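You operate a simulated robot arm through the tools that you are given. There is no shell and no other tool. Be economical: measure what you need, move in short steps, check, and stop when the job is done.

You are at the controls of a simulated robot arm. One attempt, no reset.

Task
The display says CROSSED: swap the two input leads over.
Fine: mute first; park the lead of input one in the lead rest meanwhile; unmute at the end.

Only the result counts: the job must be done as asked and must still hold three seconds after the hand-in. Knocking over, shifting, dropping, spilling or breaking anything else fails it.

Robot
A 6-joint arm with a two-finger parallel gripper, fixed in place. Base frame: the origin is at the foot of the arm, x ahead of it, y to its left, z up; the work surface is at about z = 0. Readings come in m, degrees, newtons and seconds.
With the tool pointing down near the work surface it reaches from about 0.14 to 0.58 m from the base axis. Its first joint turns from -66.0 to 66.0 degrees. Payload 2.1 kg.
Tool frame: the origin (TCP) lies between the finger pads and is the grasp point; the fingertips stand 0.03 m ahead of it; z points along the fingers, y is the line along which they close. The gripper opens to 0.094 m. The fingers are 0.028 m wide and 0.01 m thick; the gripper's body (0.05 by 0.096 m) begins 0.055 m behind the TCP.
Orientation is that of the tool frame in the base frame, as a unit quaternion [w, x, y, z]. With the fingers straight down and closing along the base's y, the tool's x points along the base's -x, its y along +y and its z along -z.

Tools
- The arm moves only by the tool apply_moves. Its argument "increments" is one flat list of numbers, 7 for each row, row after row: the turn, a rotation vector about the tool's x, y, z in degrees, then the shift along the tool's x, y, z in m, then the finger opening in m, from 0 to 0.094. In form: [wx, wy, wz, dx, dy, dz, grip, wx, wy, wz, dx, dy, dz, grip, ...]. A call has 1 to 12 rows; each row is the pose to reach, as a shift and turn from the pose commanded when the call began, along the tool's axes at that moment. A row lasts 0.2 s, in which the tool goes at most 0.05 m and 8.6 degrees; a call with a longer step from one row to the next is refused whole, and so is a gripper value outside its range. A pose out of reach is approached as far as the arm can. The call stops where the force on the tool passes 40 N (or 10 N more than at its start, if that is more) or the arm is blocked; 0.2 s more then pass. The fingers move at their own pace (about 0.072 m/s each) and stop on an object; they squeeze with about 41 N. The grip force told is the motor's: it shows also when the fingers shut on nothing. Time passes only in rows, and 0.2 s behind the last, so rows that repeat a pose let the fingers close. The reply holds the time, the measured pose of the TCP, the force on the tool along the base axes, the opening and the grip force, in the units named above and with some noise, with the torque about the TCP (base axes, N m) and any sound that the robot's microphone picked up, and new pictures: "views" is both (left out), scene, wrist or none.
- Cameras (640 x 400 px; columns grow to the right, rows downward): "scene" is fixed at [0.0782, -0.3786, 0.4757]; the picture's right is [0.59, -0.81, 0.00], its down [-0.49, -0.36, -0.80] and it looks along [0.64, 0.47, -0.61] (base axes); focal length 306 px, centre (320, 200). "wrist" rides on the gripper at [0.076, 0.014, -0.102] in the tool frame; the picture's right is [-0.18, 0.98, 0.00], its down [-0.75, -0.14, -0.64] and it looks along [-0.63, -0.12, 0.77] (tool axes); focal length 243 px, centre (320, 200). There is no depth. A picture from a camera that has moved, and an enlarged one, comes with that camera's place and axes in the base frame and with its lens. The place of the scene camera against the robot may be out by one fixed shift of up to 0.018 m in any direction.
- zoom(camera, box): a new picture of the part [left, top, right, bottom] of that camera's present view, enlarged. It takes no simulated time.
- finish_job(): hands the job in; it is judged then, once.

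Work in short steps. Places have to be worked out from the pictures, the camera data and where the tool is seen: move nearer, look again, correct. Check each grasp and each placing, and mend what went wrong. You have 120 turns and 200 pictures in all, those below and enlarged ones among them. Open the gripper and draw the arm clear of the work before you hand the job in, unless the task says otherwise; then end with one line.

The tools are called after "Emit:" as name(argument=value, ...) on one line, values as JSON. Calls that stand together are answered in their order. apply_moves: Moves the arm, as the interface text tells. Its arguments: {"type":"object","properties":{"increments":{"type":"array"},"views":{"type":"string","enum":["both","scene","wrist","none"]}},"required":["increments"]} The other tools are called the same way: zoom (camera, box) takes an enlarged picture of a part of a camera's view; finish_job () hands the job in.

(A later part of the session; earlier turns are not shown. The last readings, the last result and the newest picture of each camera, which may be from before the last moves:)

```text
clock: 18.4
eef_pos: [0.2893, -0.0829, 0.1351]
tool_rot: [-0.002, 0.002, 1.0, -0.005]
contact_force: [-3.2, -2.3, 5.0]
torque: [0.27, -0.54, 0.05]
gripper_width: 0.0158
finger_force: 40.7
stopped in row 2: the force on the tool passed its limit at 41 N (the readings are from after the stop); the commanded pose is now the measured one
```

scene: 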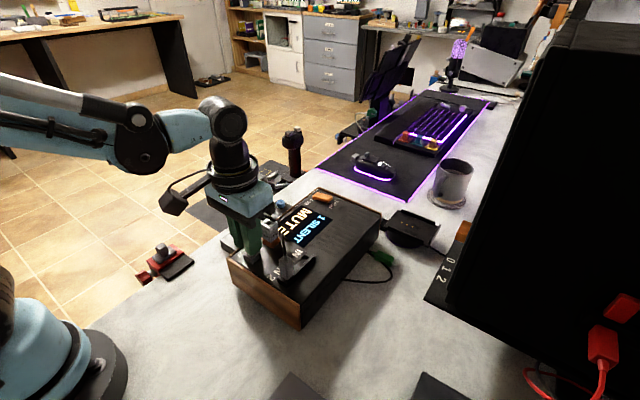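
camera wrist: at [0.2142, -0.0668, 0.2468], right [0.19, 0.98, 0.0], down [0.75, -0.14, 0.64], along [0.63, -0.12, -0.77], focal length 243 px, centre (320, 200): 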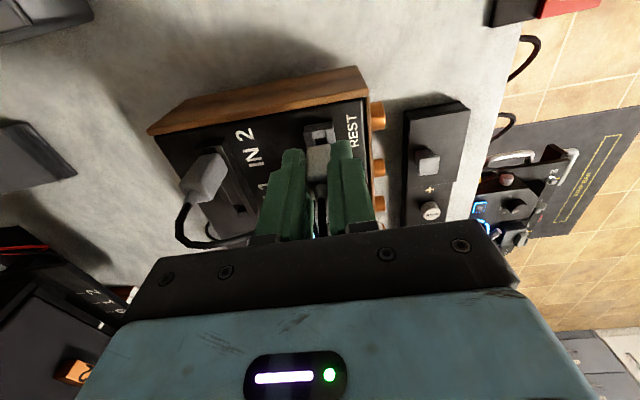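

Sideways it's held, so the prong is in the hole. I press down lightly once more and then release.

Emit:
apply_moves(increments=[0, 0, 0, 0, 0, 0.0015, 0, 0, 0, 0, 0, 0, 0.0025, 0], views="none")

Emit:
apply_moves(increments=[0, 0, 0, 0, 0, 0, 0.02, 0, 0, 0, 0, 0, 0, 0.035, 0, 0, 0, 0, 0, 0, 0.035], views="both")

Emit:
zoom(camera="wrist", box=[260, 90, 380, 180])

Emit:
zoom(camera="scene", box=[225, 220, 325, 300])

```text
clock: 18.8
eef_pos: [0.2903, -0.0829, 0.1343]
tool_rot: [-0.003, 0.003, 1.0, -0.005]
contact_force: [-3.7, -1.3, 6.3]
torque: [0.23, -0.79, 0.05]
gripper_width: 0.0156
finger_force: 41.0
stopped in row 1: the force on the tool passed its limit at 50 N (the readings are from after the stop); the commanded pose is now the measured one
```

```text
clock: 19.6
eef_pos: [0.2904, -0.0829, 0.1344]
tool_rot: [-0.003, 0.003, 1.0, -0.004]
contact_force: [0.0, 0.2, 0.5]
torque: [-0.01, -0.01, -0.02]
gripper_width: 0.0351
finger_force: 0.1
camera wrist: at [0.2141, -0.0664, 0.2357], right [0.19, 0.98, -0.01], down [0.76, -0.14, 0.64], along [0.63, -0.13, -0.77], focal length 243 px, centre (320, 200)
```

scene: 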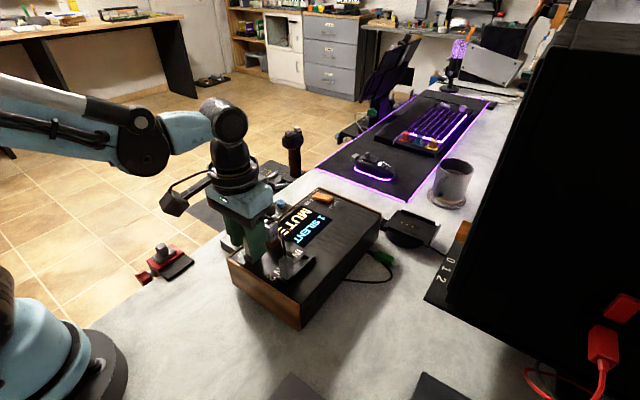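
wrist: 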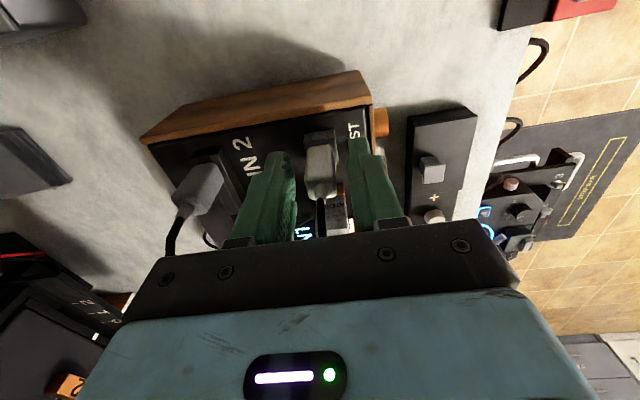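

```text
4.44 times, centred on (320, 135) of wrist
camera zoom: at [0.2141, -0.0664, 0.2357], right [0.19, 0.98, -0.01], down [0.76, -0.14, 0.64], along [0.63, -0.13, -0.77], focal length 1078 px, centre (320, 489)
```

zoom: 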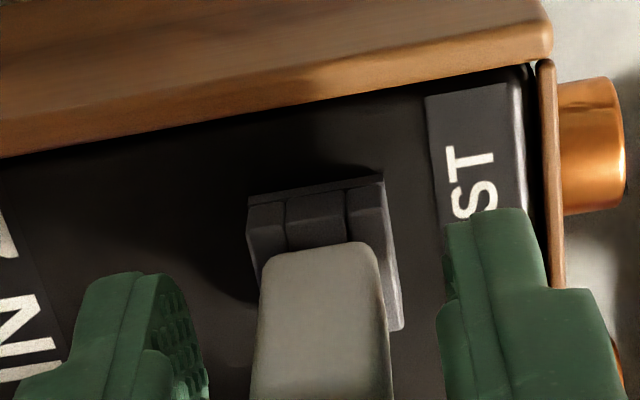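

```text
5.00 times, centred on (275, 260) of scene
camera zoom: at [0.0782, -0.3786, 0.4757], right [0.59, -0.81, 0.0], down [-0.49, -0.36, -0.8], along [0.64, 0.47, -0.61], focal length 1528 px, centre (545, -100)
```

zoom: 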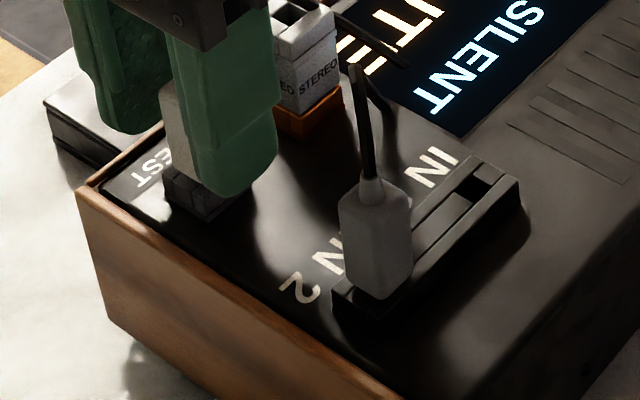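

The white plug stands upright in REST. I raise the tool straight up, undo the small tilt it picked up, and look.

Emit:
apply_moves(increments=[0, 0, 0, 0, 0, -0.03, 0.035, 0, 0, 0, 0, 0, -0.06, 0.035, -0.45, -0.35, -0.35, 0, 0, -0.095, 0.045, -0.45, -0.35, -0.35, 0, 0, -0.095, 0.045], views="both")

Emit:
zoom(camera="wrist", box=[180, 50, 380, 190])

Emit:
zoom(camera="scene", box=[225, 200, 345, 300])

```text
clock: 20.6
eef_pos: [0.2901, -0.0827, 0.2308]
tool_rot: [0.0, 0.0, 1.0, 0.001]
contact_force: [-0.5, 0.0, 0.1]
torque: [-0.01, 0.0, -0.01]
gripper_width: 0.0448
finger_force: 0.0
camera wrist: at [0.2132, -0.0669, 0.3312], right [0.18, 0.98, 0.0], down [0.75, -0.14, 0.64], along [0.63, -0.12, -0.77], focal length 243 px, centre (320, 200)
```

scene: 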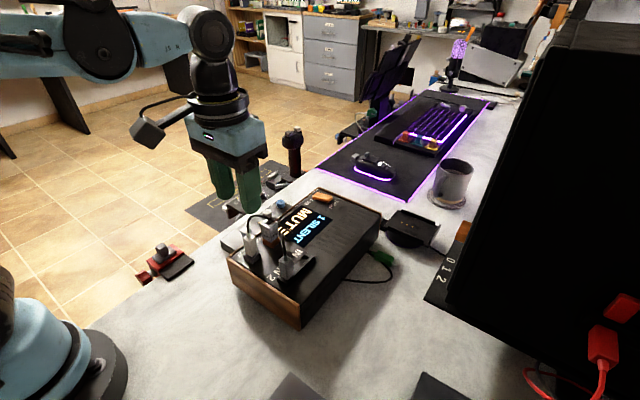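
wrist: 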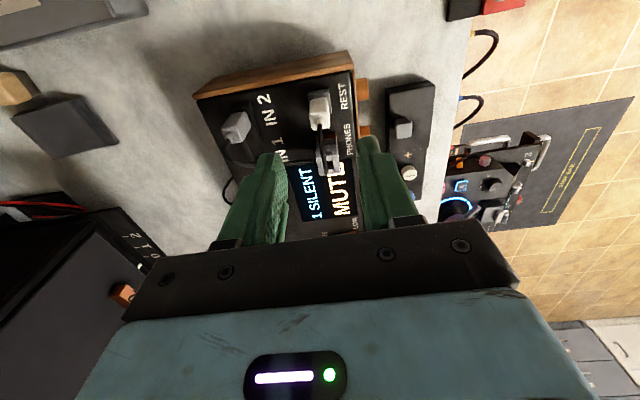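

```text
2.86 times, centred on (280, 120) of wrist
camera zoom: at [0.2132, -0.0669, 0.3312], right [0.18, 0.98, 0.0], down [0.75, -0.14, 0.64], along [0.63, -0.12, -0.77], focal length 693 px, centre (434, 429)
```

zoom: 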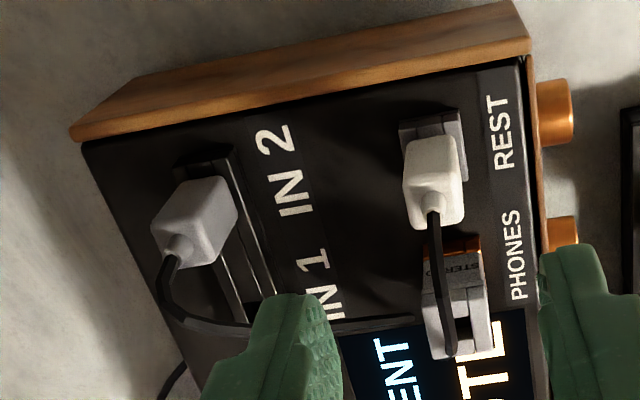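

```text
4.00 times, centred on (285, 250) of scene
camera zoom: at [0.0782, -0.3786, 0.4757], right [0.59, -0.81, 0.0], down [-0.49, -0.36, -0.8], along [0.64, 0.47, -0.61], focal length 1222 px, centre (460, 0)
```

zoom: 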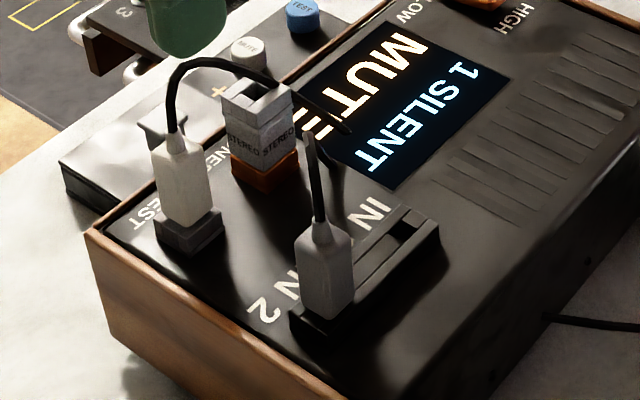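

White is parked in REST. Next is the grey plug: I move above IN 2 at (0.2905, -0.162) and descend with the fingers open.

Emit:
apply_moves(increments=[0, 0, 0, 0, -0.04, 0, 0.045, 0, 0, 0, 0, -0.0795, 0, 0.045, 0, 0, 0, 0, -0.0795, 0.02, 0.045, 0, 0, 0, 0, -0.0795, 0.06, 0.045, 0, 0, 0, 0, -0.0795, 0.085, 0.045, 0, 0, 0, 0, -0.0795, 0.0955, 0.045, 0, 0, 0, 0, -0.0795, 0.0955, 0.045], views="both")

Emit:
zoom(camera="wrist", box=[240, 80, 400, 200])

Emit:
zoom(camera="scene", box=[225, 200, 345, 300])

```text
clock: 22.2
eef_pos: [0.2902, -0.1608, 0.1339]
tool_rot: [0.001, -0.001, 1.0, 0.0]
contact_force: [0.7, -0.2, -0.1]
torque: [-0.01, 0.0, 0.01]
gripper_width: 0.0452
finger_force: 0.0
camera wrist: at [0.2146, -0.1458, 0.2351], right [0.18, 0.98, 0.0], down [0.75, -0.14, 0.64], along [0.63, -0.12, -0.77], focal length 243 px, centre (320, 200)
```

scene: 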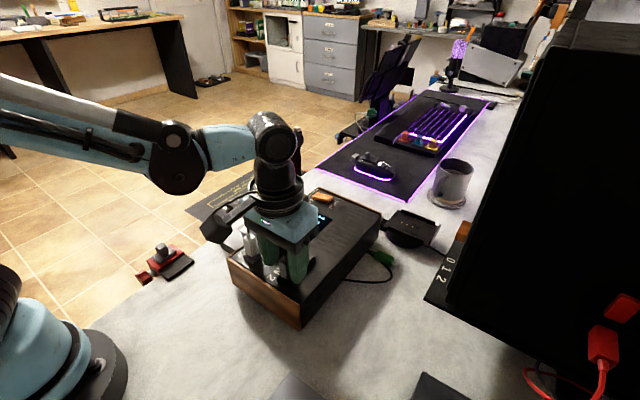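
wrist: 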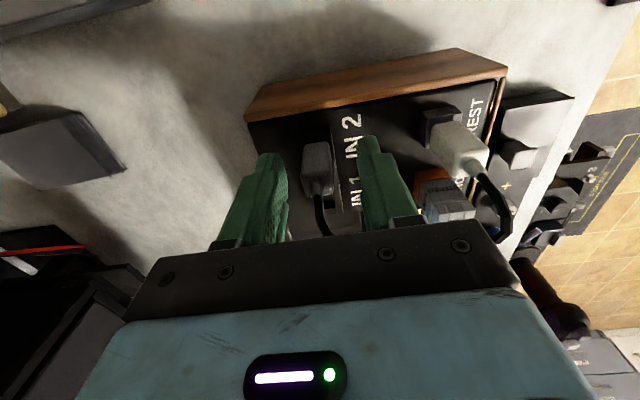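

```text
3.33 times, centred on (320, 140) of wrist
camera zoom: at [0.2146, -0.1458, 0.2351], right [0.18, 0.98, 0.0], down [0.75, -0.14, 0.64], along [0.63, -0.12, -0.77], focal length 809 px, centre (320, 400)
```

zoom: 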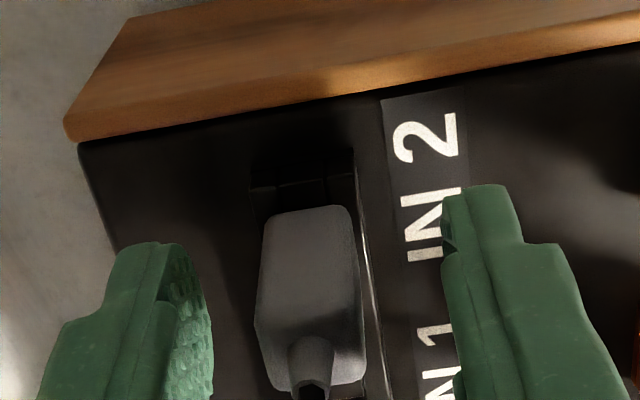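

```text
4.00 times, centred on (285, 250) of scene
camera zoom: at [0.0782, -0.3786, 0.4757], right [0.59, -0.81, 0.0], down [-0.49, -0.36, -0.8], along [0.64, 0.47, -0.61], focal length 1222 px, centre (460, 0)
```

zoom: 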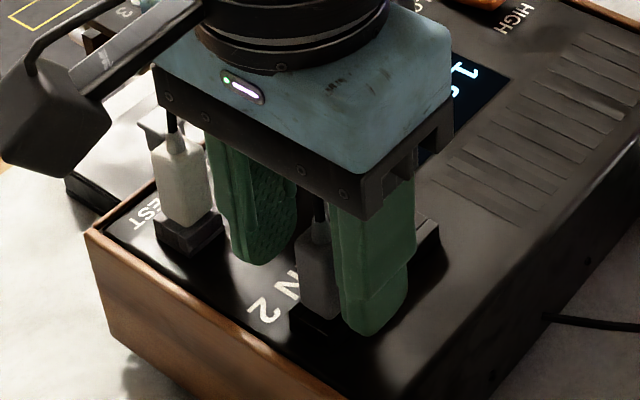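

The grey plug is between the fingers. I close gently with a 1 mm y correction.

Emit:
apply_moves(increments=[0, 0, 0, 0, -0.001, 0, 0.03, 0, 0, 0, 0, -0.001, 0, 0.016, 0, 0, 0, 0, -0.001, 0, 0.0, 0, 0, 0, 0, -0.001, 0, 0], views="wrist")

```text
clock: 23.2
eef_pos: [0.2902, -0.1622, 0.1339]
tool_rot: [0.001, -0.001, 1.0, -0.001]
contact_force: [5.6, -9.0, 14.1]
torque: [-0.09, -0.17, -0.09]
gripper_width: 0.0156
finger_force: 40.6
camera wrist: at [0.2144, -0.1472, 0.2353], right [0.18, 0.98, 0.0], down [0.75, -0.14, 0.64], along [0.63, -0.12, -0.77], focal length 243 px, centre (320, 200)
```

wrist: 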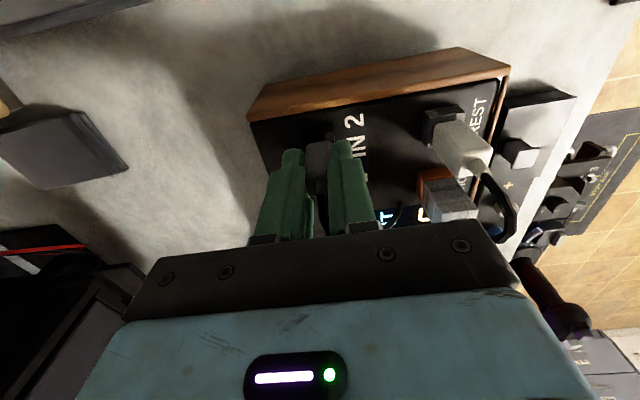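

Gripped at TCP (0.2902, -0.1622, 0.1339). I pull it straight up.

Emit:
apply_moves(increments=[0, 0, 0, 0, 0, -0.003, 0, 0, 0, 0, 0, 0, -0.006, 0, 0, 0, 0, 0, 0, -0.01, 0, 0, 0, 0, 0, 0, -0.02, 0, 0, 0, 0, 0, 0, -0.05, 0, 0, 0, 0, 0, 0, -0.095, 0, 0, 0, 0, 0, 0, -0.095, 0], views="both")

Emit:
zoom(camera="wrist", box=[220, 20, 400, 170])

Emit:
zoom(camera="scene", box=[245, 210, 345, 310])

```text
clock: 24.8
eef_pos: [0.2904, -0.1611, 0.2313]
tool_rot: [0.0, -0.001, 1.0, 0.0]
contact_force: [0.1, -0.4, -0.5]
torque: [-0.01, 0.0, 0.02]
gripper_width: 0.0152
finger_force: 40.4
camera wrist: at [0.2141, -0.1466, 0.3318], right [0.18, 0.98, 0.0], down [0.75, -0.14, 0.64], along [0.63, -0.12, -0.77], focal length 243 px, centre (320, 200)
```

scene: 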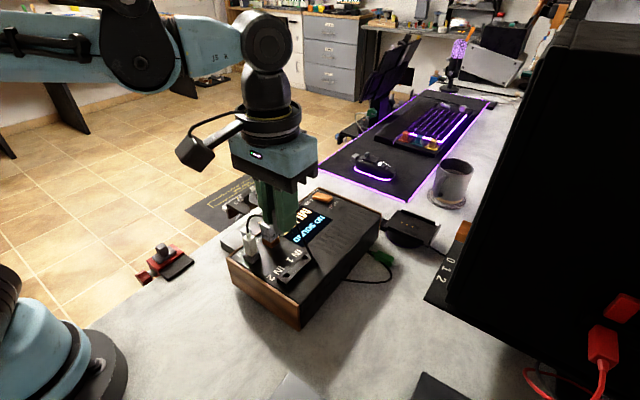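
wrist: 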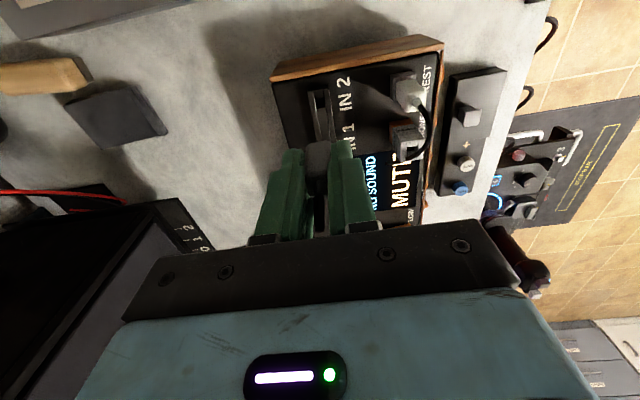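

```text
2.67 times, centred on (310, 95) of wrist
camera zoom: at [0.2141, -0.1466, 0.3318], right [0.18, 0.98, 0.0], down [0.75, -0.14, 0.64], along [0.63, -0.12, -0.77], focal length 647 px, centre (347, 480)
```

zoom: 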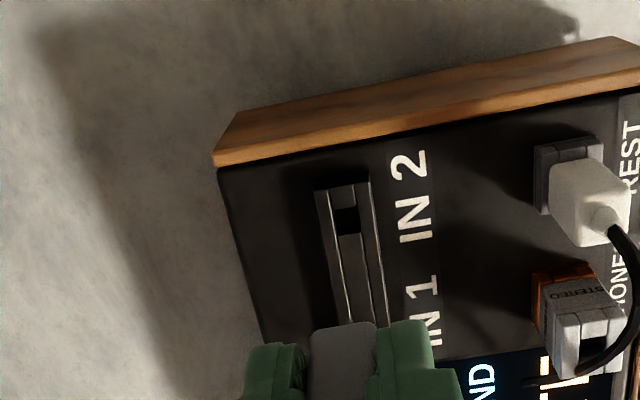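

```text
4.00 times, centred on (295, 260) of scene
camera zoom: at [0.0782, -0.3786, 0.4757], right [0.59, -0.81, 0.0], down [-0.49, -0.36, -0.8], along [0.64, 0.47, -0.61], focal length 1222 px, centre (420, -40)
```

zoom: 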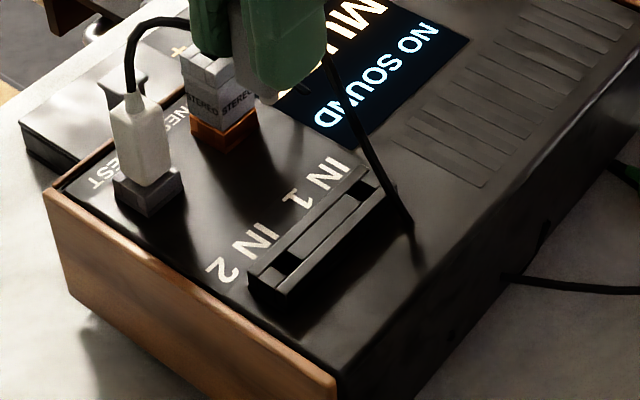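

Both IN holes are visible in the scene view. I zoom in to measure their spacing.

Emit:
zoom(camera="scene", box=[300, 245, 350, 290])

Emit:
zoom(camera="scene", box=[290, 245, 320, 295])

Emit:
zoom(camera="scene", box=[270, 240, 320, 290])

```text
8.89 times, centred on (325, 268) of scene
camera zoom: at [0.0782, -0.3786, 0.4757], right [0.59, -0.81, 0.0], down [-0.49, -0.36, -0.8], along [0.64, 0.47, -0.61], focal length 2716 px, centre (276, -400)
```

zoom: 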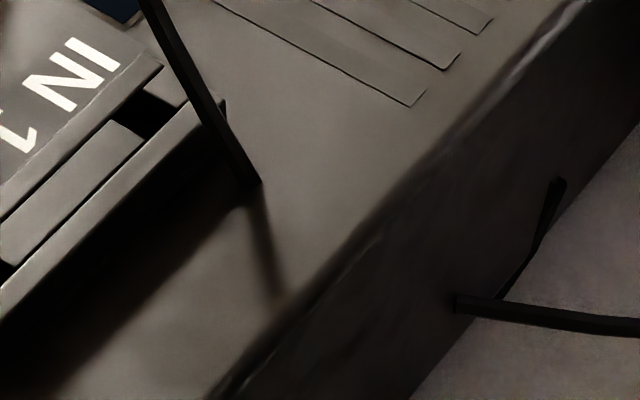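

```text
8.00 times, centred on (305, 270) of scene
camera zoom: at [0.0782, -0.3786, 0.4757], right [0.59, -0.81, 0.0], down [-0.49, -0.36, -0.8], along [0.64, 0.47, -0.61], focal length 2444 px, centre (440, -360)
```

zoom: 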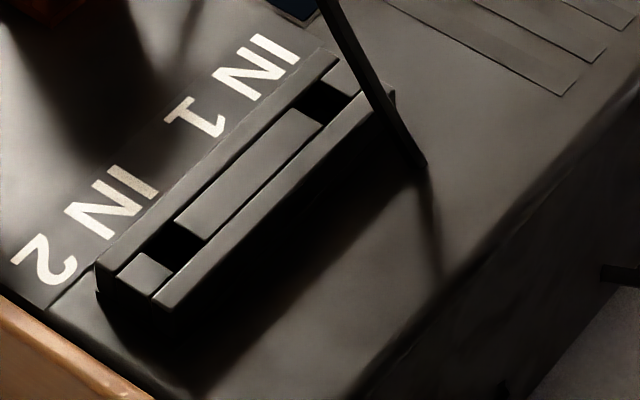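

```text
8.00 times, centred on (295, 265) of scene
camera zoom: at [0.0782, -0.3786, 0.4757], right [0.59, -0.81, 0.0], down [-0.49, -0.36, -0.8], along [0.64, 0.47, -0.61], focal length 2444 px, centre (520, -320)
```

zoom: 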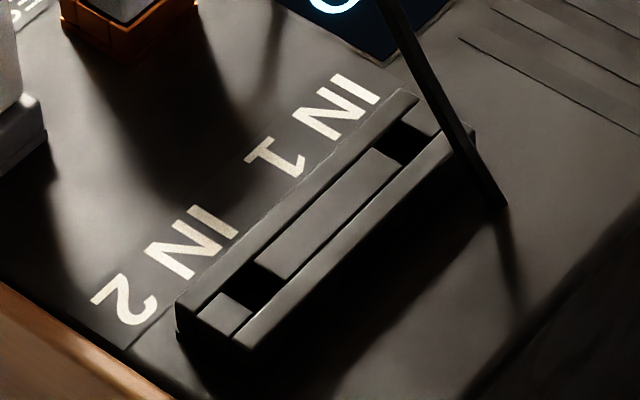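

The hole pitch works out at 0.045 m along x with under 1 mm in y. I carry the grey plug over IN 1 and lower it to just above the hole.

Emit:
apply_moves(increments=[0, 0, 0, -0.025, -0.0003, 0, 0, 0, 0, 0, -0.0451, -0.0005, 0, 0, 0, 0, 0, -0.0451, -0.0005, 0.03, 0, 0, 0, 0, -0.0451, -0.0005, 0.06, 0, 0, 0, 0, -0.0451, -0.0005, 0.078, 0, 0, 0, 0, -0.0451, -0.0005, 0.078, 0], views="both")

Emit:
zoom(camera="scene", box=[290, 230, 330, 270])

Emit:
zoom(camera="wrist", box=[290, 105, 360, 160])

```text
clock: 26.2
eef_pos: [0.3351, -0.1621, 0.1509]
tool_rot: [0.0, -0.002, 1.0, 0.0]
contact_force: [0.3, 0.7, -0.4]
torque: [0.01, -0.02, -0.01]
gripper_width: 0.0156
finger_force: 41.0
camera wrist: at [0.2587, -0.1475, 0.2517], right [0.18, 0.98, 0.0], down [0.75, -0.14, 0.64], along [0.63, -0.12, -0.77], focal length 243 px, centre (320, 200)
```

scene: 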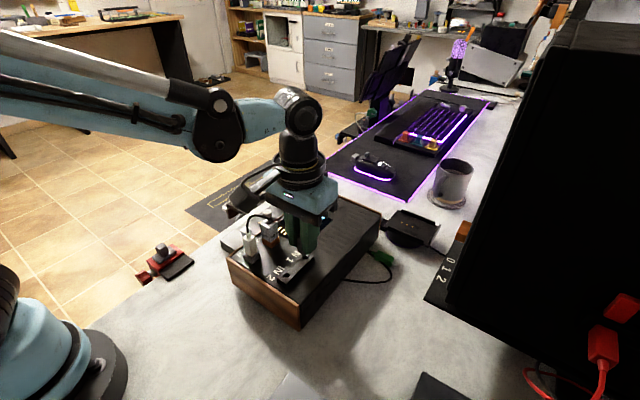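
wrist: 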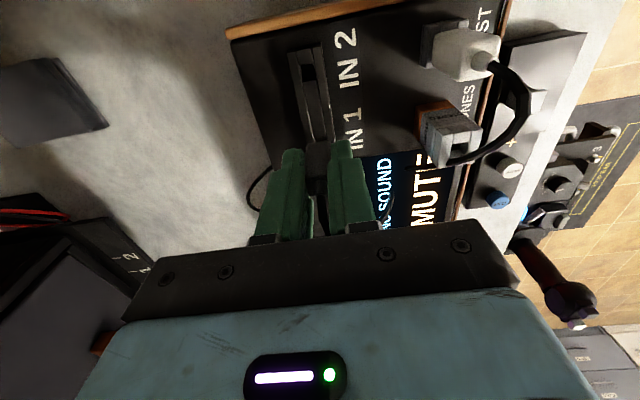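

```text
10.00 times, centred on (310, 250) of scene
camera zoom: at [0.0782, -0.3786, 0.4757], right [0.59, -0.81, 0.0], down [-0.49, -0.36, -0.8], along [0.64, 0.47, -0.61], focal length 3056 px, centre (420, -300)
```

zoom: 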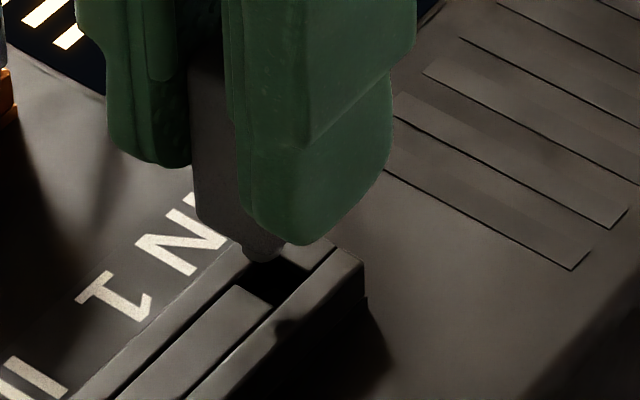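

```text
7.27 times, centred on (325, 132) of wrist
camera zoom: at [0.2587, -0.1475, 0.2517], right [0.18, 0.98, 0.0], down [0.75, -0.14, 0.64], along [0.63, -0.12, -0.77], focal length 1764 px, centre (284, 691)
```

zoom: 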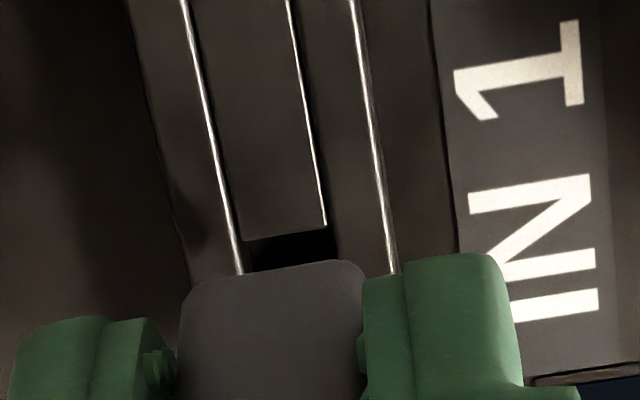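

The readings are ambiguous because of depth. I lower 4 mm more so the tip is close to the rim plane, then compare directly.

Emit:
apply_moves(increments=[0, 0, 0, 0, 0, 0.002, 0, 0, 0, 0, 0, 0, 0.004, 0, 0, 0, 0, 0, 0, 0.004, 0], views="none")

Emit:
zoom(camera="scene", box=[297, 235, 327, 265])

Emit:
zoom(camera="wrist", box=[300, 115, 350, 155])

```text
clock: 27.0
eef_pos: [0.3342, -0.162, 0.147]
tool_rot: [0.0, -0.001, 1.0, 0.0]
contact_force: [0.2, -0.6, -0.1]
torque: [0.0, -0.01, -0.02]
gripper_width: 0.0155
finger_force: 40.6
```

```text
13.33 times, centred on (312, 250) of scene
camera zoom: at [0.0782, -0.3786, 0.4757], right [0.59, -0.81, 0.0], down [-0.49, -0.36, -0.8], along [0.64, 0.47, -0.61], focal length 4074 px, centre (427, -467)
```

zoom: 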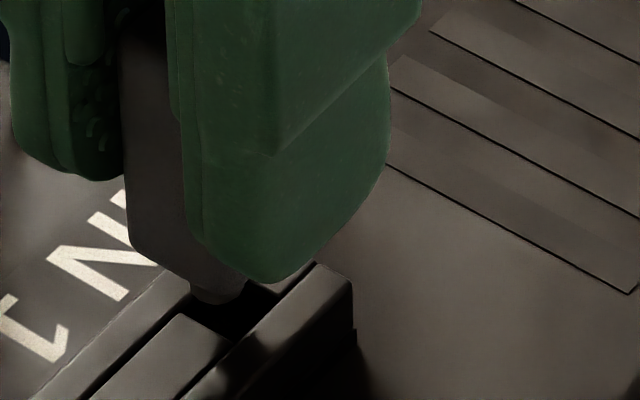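

```text
10.00 times, centred on (325, 135) of wrist
camera zoom: at [0.2587, -0.1474, 0.2479], right [0.18, 0.98, 0.0], down [0.75, -0.14, 0.64], along [0.63, -0.12, -0.77], focal length 2426 px, centre (270, 850)
```

zoom: 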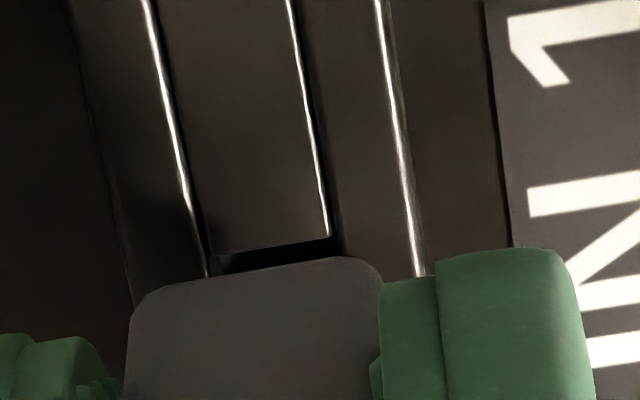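

Both views say the grey prong sits about 4 mm too far toward -x relative to the hole, with y fine. I shift +x by 4.2 mm and compare again.

Emit:
apply_moves(increments=[0, 0, 0, -0.0042, 0, 0, 0, 0, 0, 0, -0.0042, 0, 0, 0], views="none")

Emit:
zoom(camera="scene", box=[297, 235, 327, 265])

Emit:
zoom(camera="wrist", box=[300, 115, 350, 155])

```text
clock: 27.6
eef_pos: [0.3409, -0.1631, 0.1467]
tool_rot: [0.001, -0.002, 1.0, 0.001]
contact_force: [-0.5, -1.0, -0.2]
torque: [-0.02, 0.0, -0.01]
gripper_width: 0.0155
finger_force: 41.2
```

```text
13.33 times, centred on (312, 250) of scene
camera zoom: at [0.0782, -0.3786, 0.4757], right [0.59, -0.81, 0.0], down [-0.49, -0.36, -0.8], along [0.64, 0.47, -0.61], focal length 4074 px, centre (427, -467)
```

zoom: 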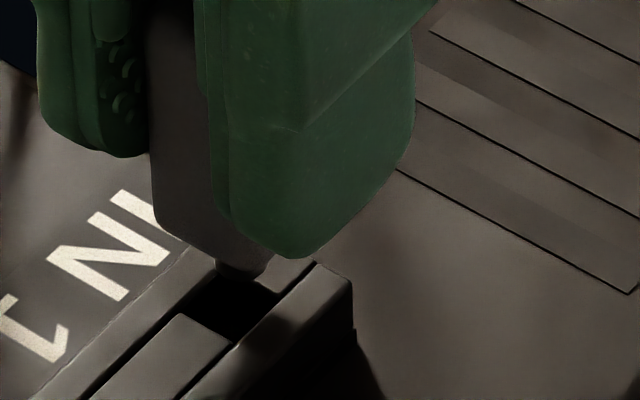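

```text
10.00 times, centred on (325, 135) of wrist
camera zoom: at [0.2634, -0.1477, 0.2481], right [0.18, 0.98, 0.0], down [0.75, -0.14, 0.64], along [0.63, -0.12, -0.77], focal length 2426 px, centre (270, 850)
```

zoom: 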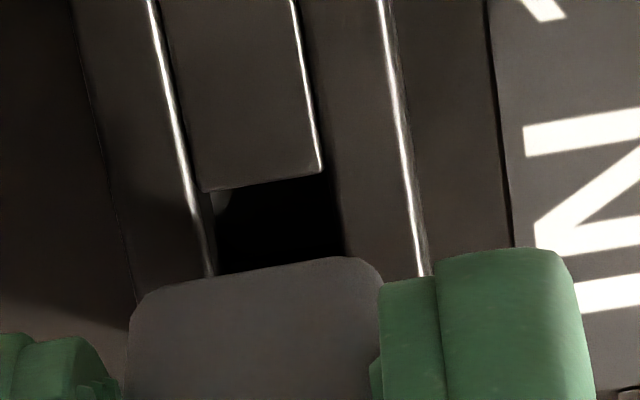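

Now the wrist gap matches the REST case well. I lower 4 mm so the tip is at rim level, then make the final comparison.

Emit:
apply_moves(increments=[0, 0, 0, 0, 0, 0.002, 0, 0, 0, 0, 0, 0, 0.0035, 0, 0, 0, 0, 0, 0, 0.0035, 0], views="none")

Emit:
zoom(camera="scene", box=[300, 240, 324, 262])

Emit:
zoom(camera="wrist", box=[300, 115, 350, 155])

```text
clock: 28.4
eef_pos: [0.34, -0.1632, 0.1439]
tool_rot: [0.0, -0.001, 1.0, 0.0]
contact_force: [0.3, 0.2, 0.0]
torque: [-0.01, 0.01, -0.02]
gripper_width: 0.0156
finger_force: 41.0
```

```text
16.00 times, centred on (312, 251) of scene
camera zoom: at [0.0782, -0.3786, 0.4757], right [0.59, -0.81, 0.0], down [-0.49, -0.36, -0.8], along [0.64, 0.47, -0.61], focal length 4889 px, centre (448, -616)
```

zoom: 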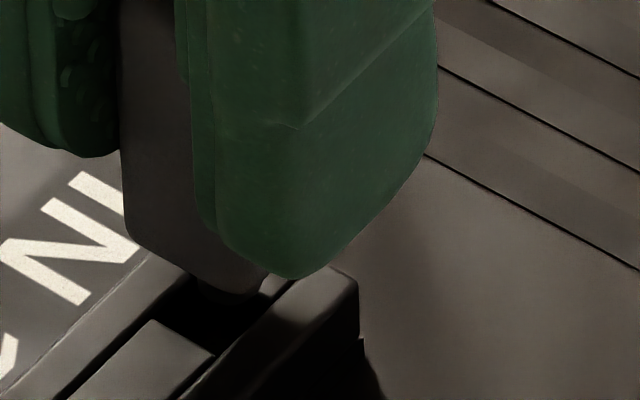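

```text
10.00 times, centred on (325, 135) of wrist
camera zoom: at [0.2636, -0.1479, 0.2446], right [0.18, 0.98, 0.0], down [0.75, -0.14, 0.64], along [0.63, -0.12, -0.77], focal length 2426 px, centre (270, 850)
```

zoom: 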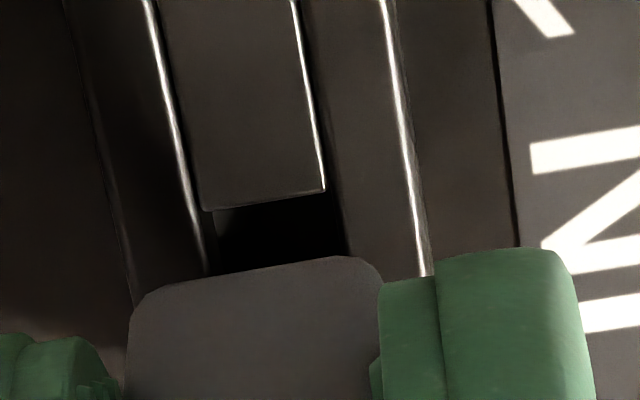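

The wrist gap now matches the successful REST insertion. A tiny correction (-0.4 mm x, +0.4 mm y), then a gentle descent watching the force.

Emit:
apply_moves(increments=[0, 0, 0, 0.0004, 0.0004, 0.001, 0, 0, 0, 0, 0.0004, 0.0004, 0.002, 0, 0, 0, 0, 0.0004, 0.0004, 0.003, 0, 0, 0, 0, 0.0004, 0.0004, 0.004, 0, 0, 0, 0, 0.0004, 0.0004, 0.0045, 0], views="none")

Emit:
zoom(camera="scene", box=[300, 240, 324, 262])

Emit:
zoom(camera="wrist", box=[300, 115, 350, 155])

```text
clock: 29.6
eef_pos: [0.339, -0.1624, 0.1389]
tool_rot: [-0.001, -0.001, 1.0, 0.0]
contact_force: [-3.9, 1.6, -1.7]
torque: [0.06, 0.19, 0.02]
gripper_width: 0.0158
finger_force: 40.4
```

```text
16.00 times, centred on (312, 251) of scene
camera zoom: at [0.0782, -0.3786, 0.4757], right [0.59, -0.81, 0.0], down [-0.49, -0.36, -0.8], along [0.64, 0.47, -0.61], focal length 4889 px, centre (448, -616)
```

zoom: 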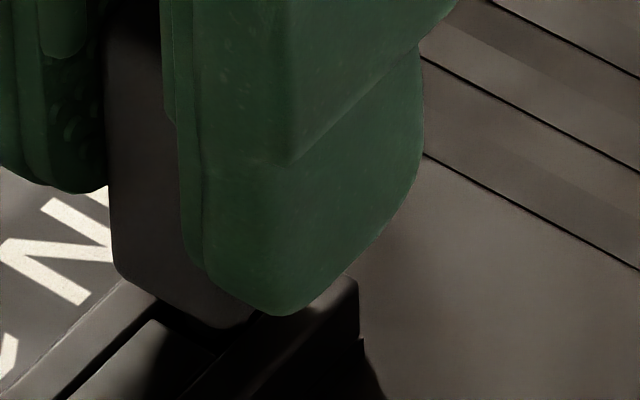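

```text
10.00 times, centred on (325, 135) of wrist
camera zoom: at [0.2627, -0.147, 0.2396], right [0.18, 0.98, 0.0], down [0.75, -0.14, 0.64], along [0.63, -0.12, -0.77], focal length 2426 px, centre (270, 850)
```

zoom: 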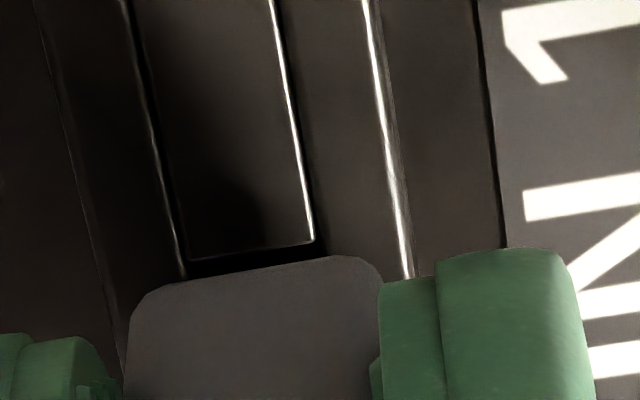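

A sideways force (-3.9, +1.6) with no vertical resistance: the prong is entering and is guided toward -x/+y. I comply slightly and go on down.

Emit:
apply_moves(increments=[0, 0, 0, 0.0006, 0.0003, 0.001, 0, 0, 0, 0, 0.0008, 0.0003, 0.002, 0, 0, 0, 0, 0.0008, 0.0003, 0.003, 0, 0, 0, 0, 0.0008, 0.0003, 0.004, 0, 0, 0, 0, 0.0008, 0.0003, 0.005, 0], views="none")

Emit:
zoom(camera="scene", box=[255, 210, 345, 290])

Emit:
zoom(camera="wrist", box=[290, 100, 360, 160])

```text
clock: 30.8
eef_pos: [0.3385, -0.1626, 0.1347]
tool_rot: [0.0, -0.001, 1.0, -0.001]
contact_force: [-0.3, 0.7, 0.0]
torque: [0.02, -0.02, 0.01]
gripper_width: 0.0159
finger_force: 40.6
```

```text
5.00 times, centred on (300, 250) of scene
camera zoom: at [0.0782, -0.3786, 0.4757], right [0.59, -0.81, 0.0], down [-0.49, -0.36, -0.8], along [0.64, 0.47, -0.61], focal length 1528 px, centre (420, -50)
```

zoom: 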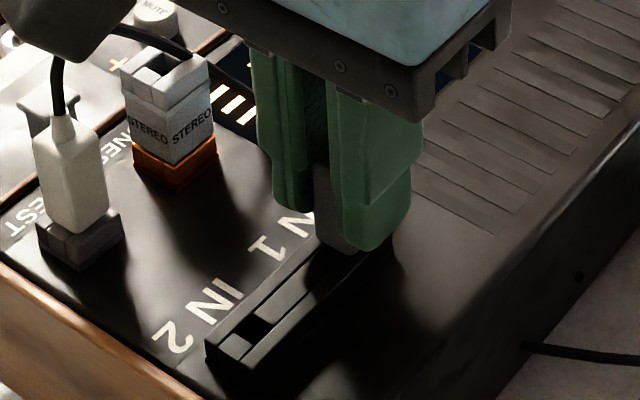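

```text
6.67 times, centred on (325, 130) of wrist
camera zoom: at [0.2622, -0.1469, 0.2349], right [0.18, 0.98, 0.0], down [0.75, -0.14, 0.64], along [0.63, -0.12, -0.77], focal length 1618 px, centre (287, 667)
```

zoom: 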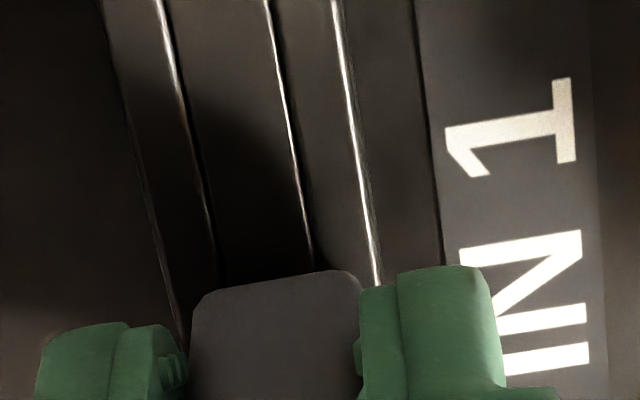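

It's going in freely. I continue until it seats.

Emit:
apply_moves(increments=[0, 0, 0, 0, 0, 0.001, 0, 0, 0, 0, 0, 0, 0.002, 0, 0, 0, 0, 0, 0, 0.003, 0, 0, 0, 0, 0, 0, 0.003, 0], views="wrist")

```text
clock: 31.2
eef_pos: [0.3384, -0.1626, 0.1346]
tool_rot: [0.0, -0.001, 1.0, -0.001]
contact_force: [-1.3, 1.3, 6.3]
torque: [0.02, -0.23, -0.01]
gripper_width: 0.016
finger_force: 41.1
stopped in row 2: the force on the tool passed its limit at 47 N (the readings are from after the stop); the commanded pose is now the measured one
camera wrist: at [0.2623, -0.147, 0.2356], right [0.18, 0.98, 0.0], down [0.75, -0.14, 0.64], along [0.63, -0.12, -0.77], focal length 243 px, centre (320, 200)
```

wrist: 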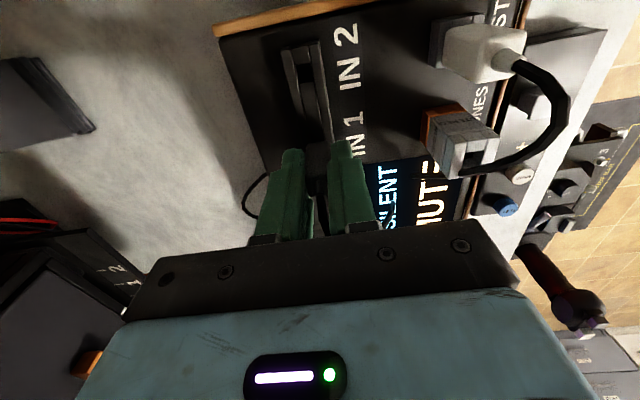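

The display shows "SILENT" again, so grey is seated in IN 1. I release and raise, then check.

Emit:
apply_moves(increments=[0, 0, 0, 0, 0, 0, 0.02, 0, 0, 0, 0, 0, 0, 0.04, 0, 0, 0, 0, 0, -0.03, 0.045, 0, 0, 0, 0, 0, -0.06, 0.045, 0, 0, 0, 0, 0, -0.095, 0.045, 0, 0, 0, 0, 0, -0.095, 0.045], views="both")

Emit:
zoom(camera="scene", box=[225, 200, 345, 300])

Emit:
zoom(camera="wrist", box=[220, 0, 460, 180])

```text
clock: 32.6
eef_pos: [0.3386, -0.1628, 0.2308]
tool_rot: [-0.001, 0.0, 1.0, 0.0]
contact_force: [0.2, 0.7, 0.4]
torque: [-0.03, 0.01, 0.03]
gripper_width: 0.0451
finger_force: 0.1
camera wrist: at [0.2616, -0.1472, 0.3315], right [0.18, 0.98, 0.0], down [0.75, -0.14, 0.64], along [0.63, -0.12, -0.77], focal length 243 px, centre (320, 200)
```

scene: 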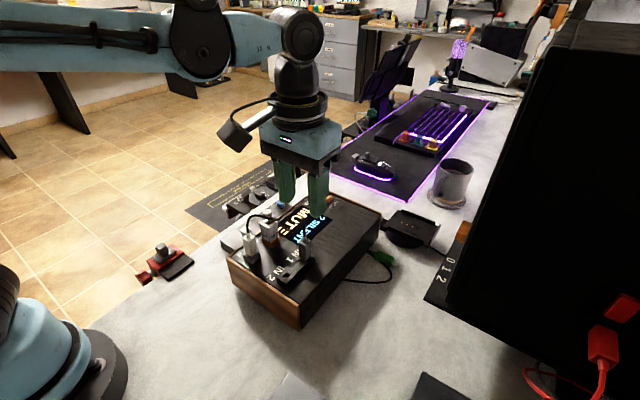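
wrist: 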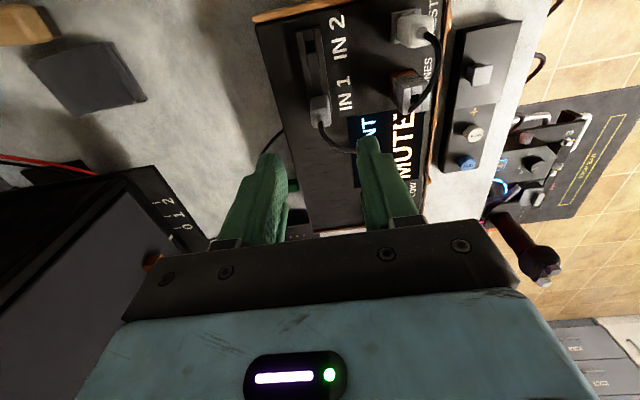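

```text
4.00 times, centred on (285, 250) of scene
camera zoom: at [0.0782, -0.3786, 0.4757], right [0.59, -0.81, 0.0], down [-0.49, -0.36, -0.8], along [0.64, 0.47, -0.61], focal length 1222 px, centre (460, 0)
```

zoom: 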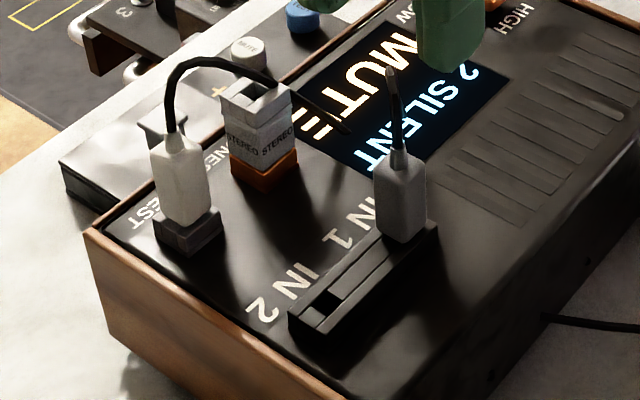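

```text
2.22 times, centred on (340, 90) of wrist
camera zoom: at [0.2616, -0.1472, 0.3315], right [0.18, 0.98, 0.0], down [0.75, -0.14, 0.64], along [0.63, -0.12, -0.77], focal length 539 px, centre (276, 444)
```

zoom: 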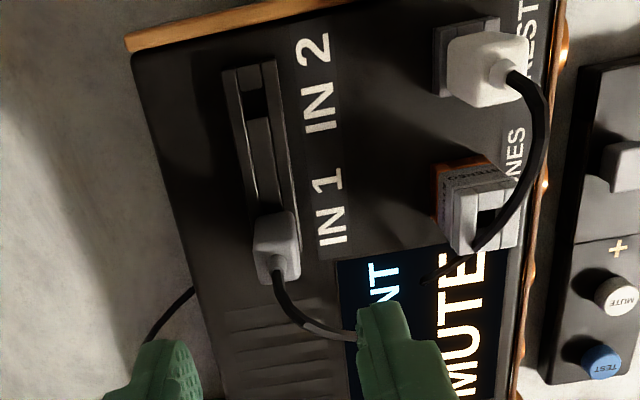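

"2 SILENT", and grey is correctly in IN 1. I go back to the white plug in REST at the known pose (0.2903, -0.0829, 0.1345).

Emit:
apply_moves(increments=[0, 0, 0, 0.024, 0.04, 0, 0.045, 0, 0, 0, 0.0483, 0.0798, 0, 0.045, 0, 0, 0, 0.0483, 0.0798, 0.0, 0.045, 0, 0, 0, 0.0483, 0.0798, 0.04, 0.045, 0, 0, 0, 0.0483, 0.0798, 0.08, 0.045, 0, 0, 0, 0.0483, 0.0798, 0.096, 0.045, 0, 0, 0, 0.0483, 0.0798, 0.096, 0.045], views="wrist")

Emit:
zoom(camera="wrist", box=[240, 80, 400, 200])

```text
clock: 34.2
eef_pos: [0.2897, -0.0836, 0.1339]
tool_rot: [0.0, 0.0, 1.0, 0.0]
contact_force: [0.8, 0.7, 0.2]
torque: [-0.01, -0.01, -0.01]
gripper_width: 0.045
finger_force: 0.0
camera wrist: at [0.214, -0.0677, 0.2351], right [0.18, 0.98, 0.0], down [0.75, -0.14, 0.64], along [0.63, -0.12, -0.77], focal length 243 px, centre (320, 200)
```

wrist: 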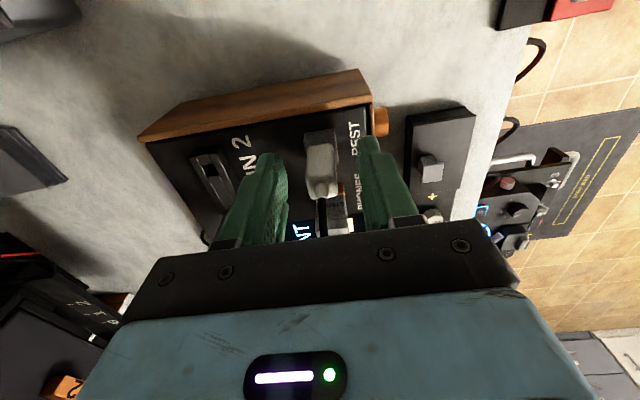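

```text
3.33 times, centred on (320, 140) of wrist
camera zoom: at [0.214, -0.0677, 0.2351], right [0.18, 0.98, 0.0], down [0.75, -0.14, 0.64], along [0.63, -0.12, -0.77], focal length 809 px, centre (320, 400)
```

zoom: 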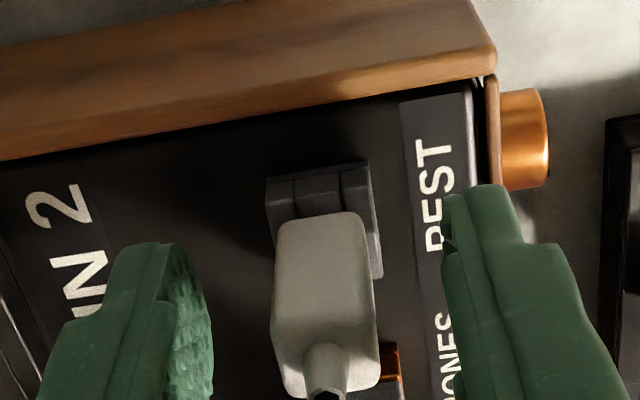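

I close on the white plug.

Emit:
apply_moves(increments=[0, 0, 0, 0, 0.0003, 0, 0.03, 0, 0, 0, 0, 0.0003, 0, 0.017, 0, 0, 0, 0, 0.0003, 0, 0, 0, 0, 0, 0, 0.0003, 0, 0], views="none")

```text
clock: 35.2
eef_pos: [0.2908, -0.0831, 0.134]
tool_rot: [0.0, -0.001, 1.0, 0.001]
contact_force: [-2.5, 4.1, 31.8]
torque: [0.0, -0.24, -0.14]
gripper_width: 0.0155
finger_force: 40.9
```

Gripped (15.5 mm). I pull straight up to travel height.

Emit:
apply_moves(increments=[0, 0, 0, 0, 0, -0.003, 0, 0, 0, 0, 0, 0, -0.006, 0, 0, 0, 0, 0, 0, -0.01, 0, 0, 0, 0, 0, 0, -0.02, 0, 0, 0, 0, 0, 0, -0.05, 0, 0, 0, 0, 0, 0, -0.09, 0, 0, 0, 0, 0, 0, -0.09, 0], views="both")

Emit:
zoom(camera="wrist", box=[180, 20, 400, 190])

```text
clock: 36.8
eef_pos: [0.2895, -0.0822, 0.2227]
tool_rot: [0.0, -0.001, 1.0, -0.001]
contact_force: [0.7, -0.5, -0.9]
torque: [-0.01, 0.01, 0.02]
gripper_width: 0.0158
finger_force: 40.8
camera wrist: at [0.2132, -0.0664, 0.3235], right [0.18, 0.98, 0.0], down [0.75, -0.14, 0.64], along [0.63, -0.12, -0.77], focal length 243 px, centre (320, 200)
```

scene: 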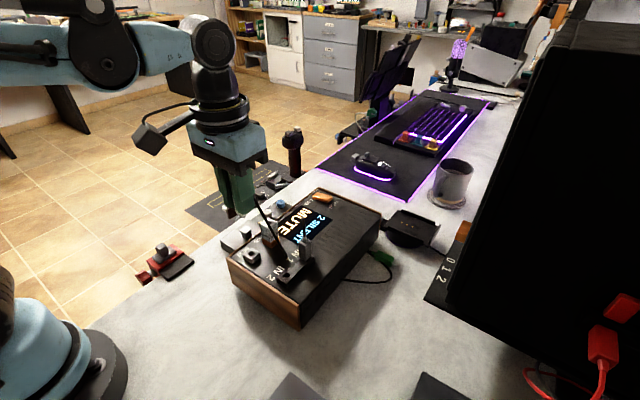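
wrist: 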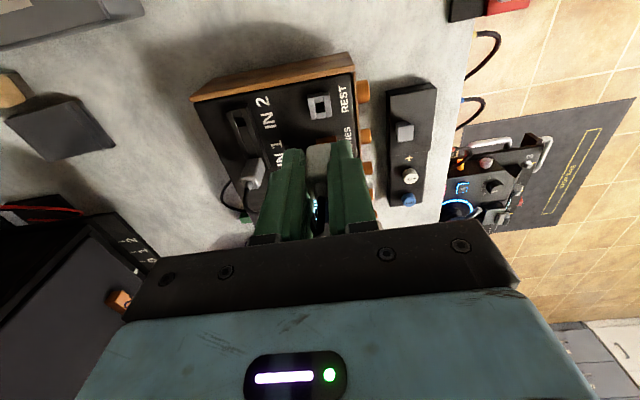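

```text
2.35 times, centred on (290, 105) of wrist
camera zoom: at [0.2132, -0.0664, 0.3235], right [0.18, 0.98, 0.0], down [0.75, -0.14, 0.64], along [0.63, -0.12, -0.77], focal length 571 px, centre (391, 424)
```

zoom: 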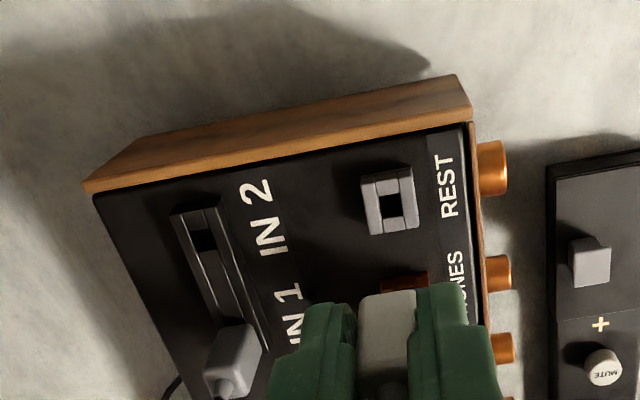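

I carry the white plug to above IN 2 (about 0.289, -0.1615) and lower it to the comparison height.

Emit:
apply_moves(increments=[0, 0, 0, 0.0005, -0.04, 0, 0, 0, 0, 0, 0.001, -0.0785, 0, 0, 0, 0, 0, 0.001, -0.0785, 0.0, 0, 0, 0, 0, 0.001, -0.0785, 0.04, 0, 0, 0, 0, 0.001, -0.0785, 0.07, 0, 0, 0, 0, 0.001, -0.0785, 0.076, 0, 0, 0, 0, 0.001, -0.0785, 0.076, 0], views="none")

Emit:
zoom(camera="wrist", box=[300, 115, 350, 155])

Emit:
zoom(camera="scene", box=[275, 255, 305, 285])

```text
clock: 38.4
eef_pos: [0.2888, -0.1611, 0.1451]
tool_rot: [0.0, -0.002, 1.0, 0.0]
contact_force: [0.2, -0.1, -0.4]
torque: [0.0, 0.04, 0.04]
gripper_width: 0.0156
finger_force: 41.1
```

```text
10.00 times, centred on (325, 135) of wrist
camera zoom: at [0.2135, -0.1455, 0.2463], right [0.18, 0.98, 0.0], down [0.75, -0.14, 0.64], along [0.63, -0.12, -0.77], focal length 2426 px, centre (270, 850)
```

zoom: 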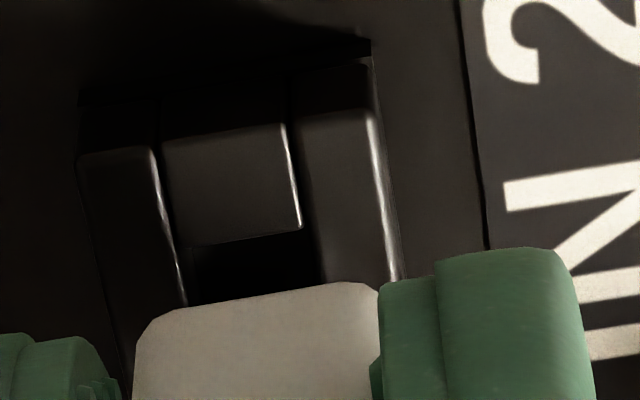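

```text
13.33 times, centred on (290, 270) of scene
camera zoom: at [0.0782, -0.3786, 0.4757], right [0.59, -0.81, 0.0], down [-0.49, -0.36, -0.8], along [0.64, 0.47, -0.61], focal length 4074 px, centre (720, -733)
```

zoom: 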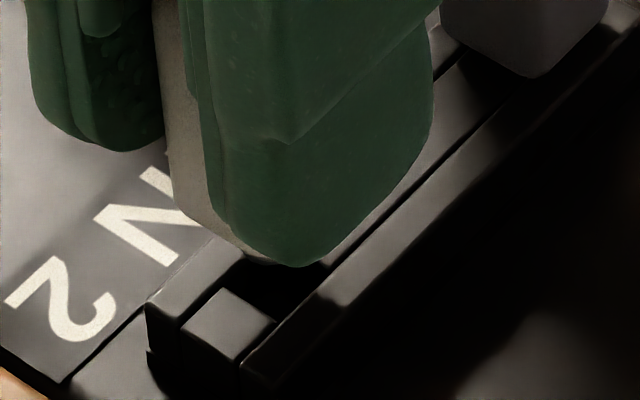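

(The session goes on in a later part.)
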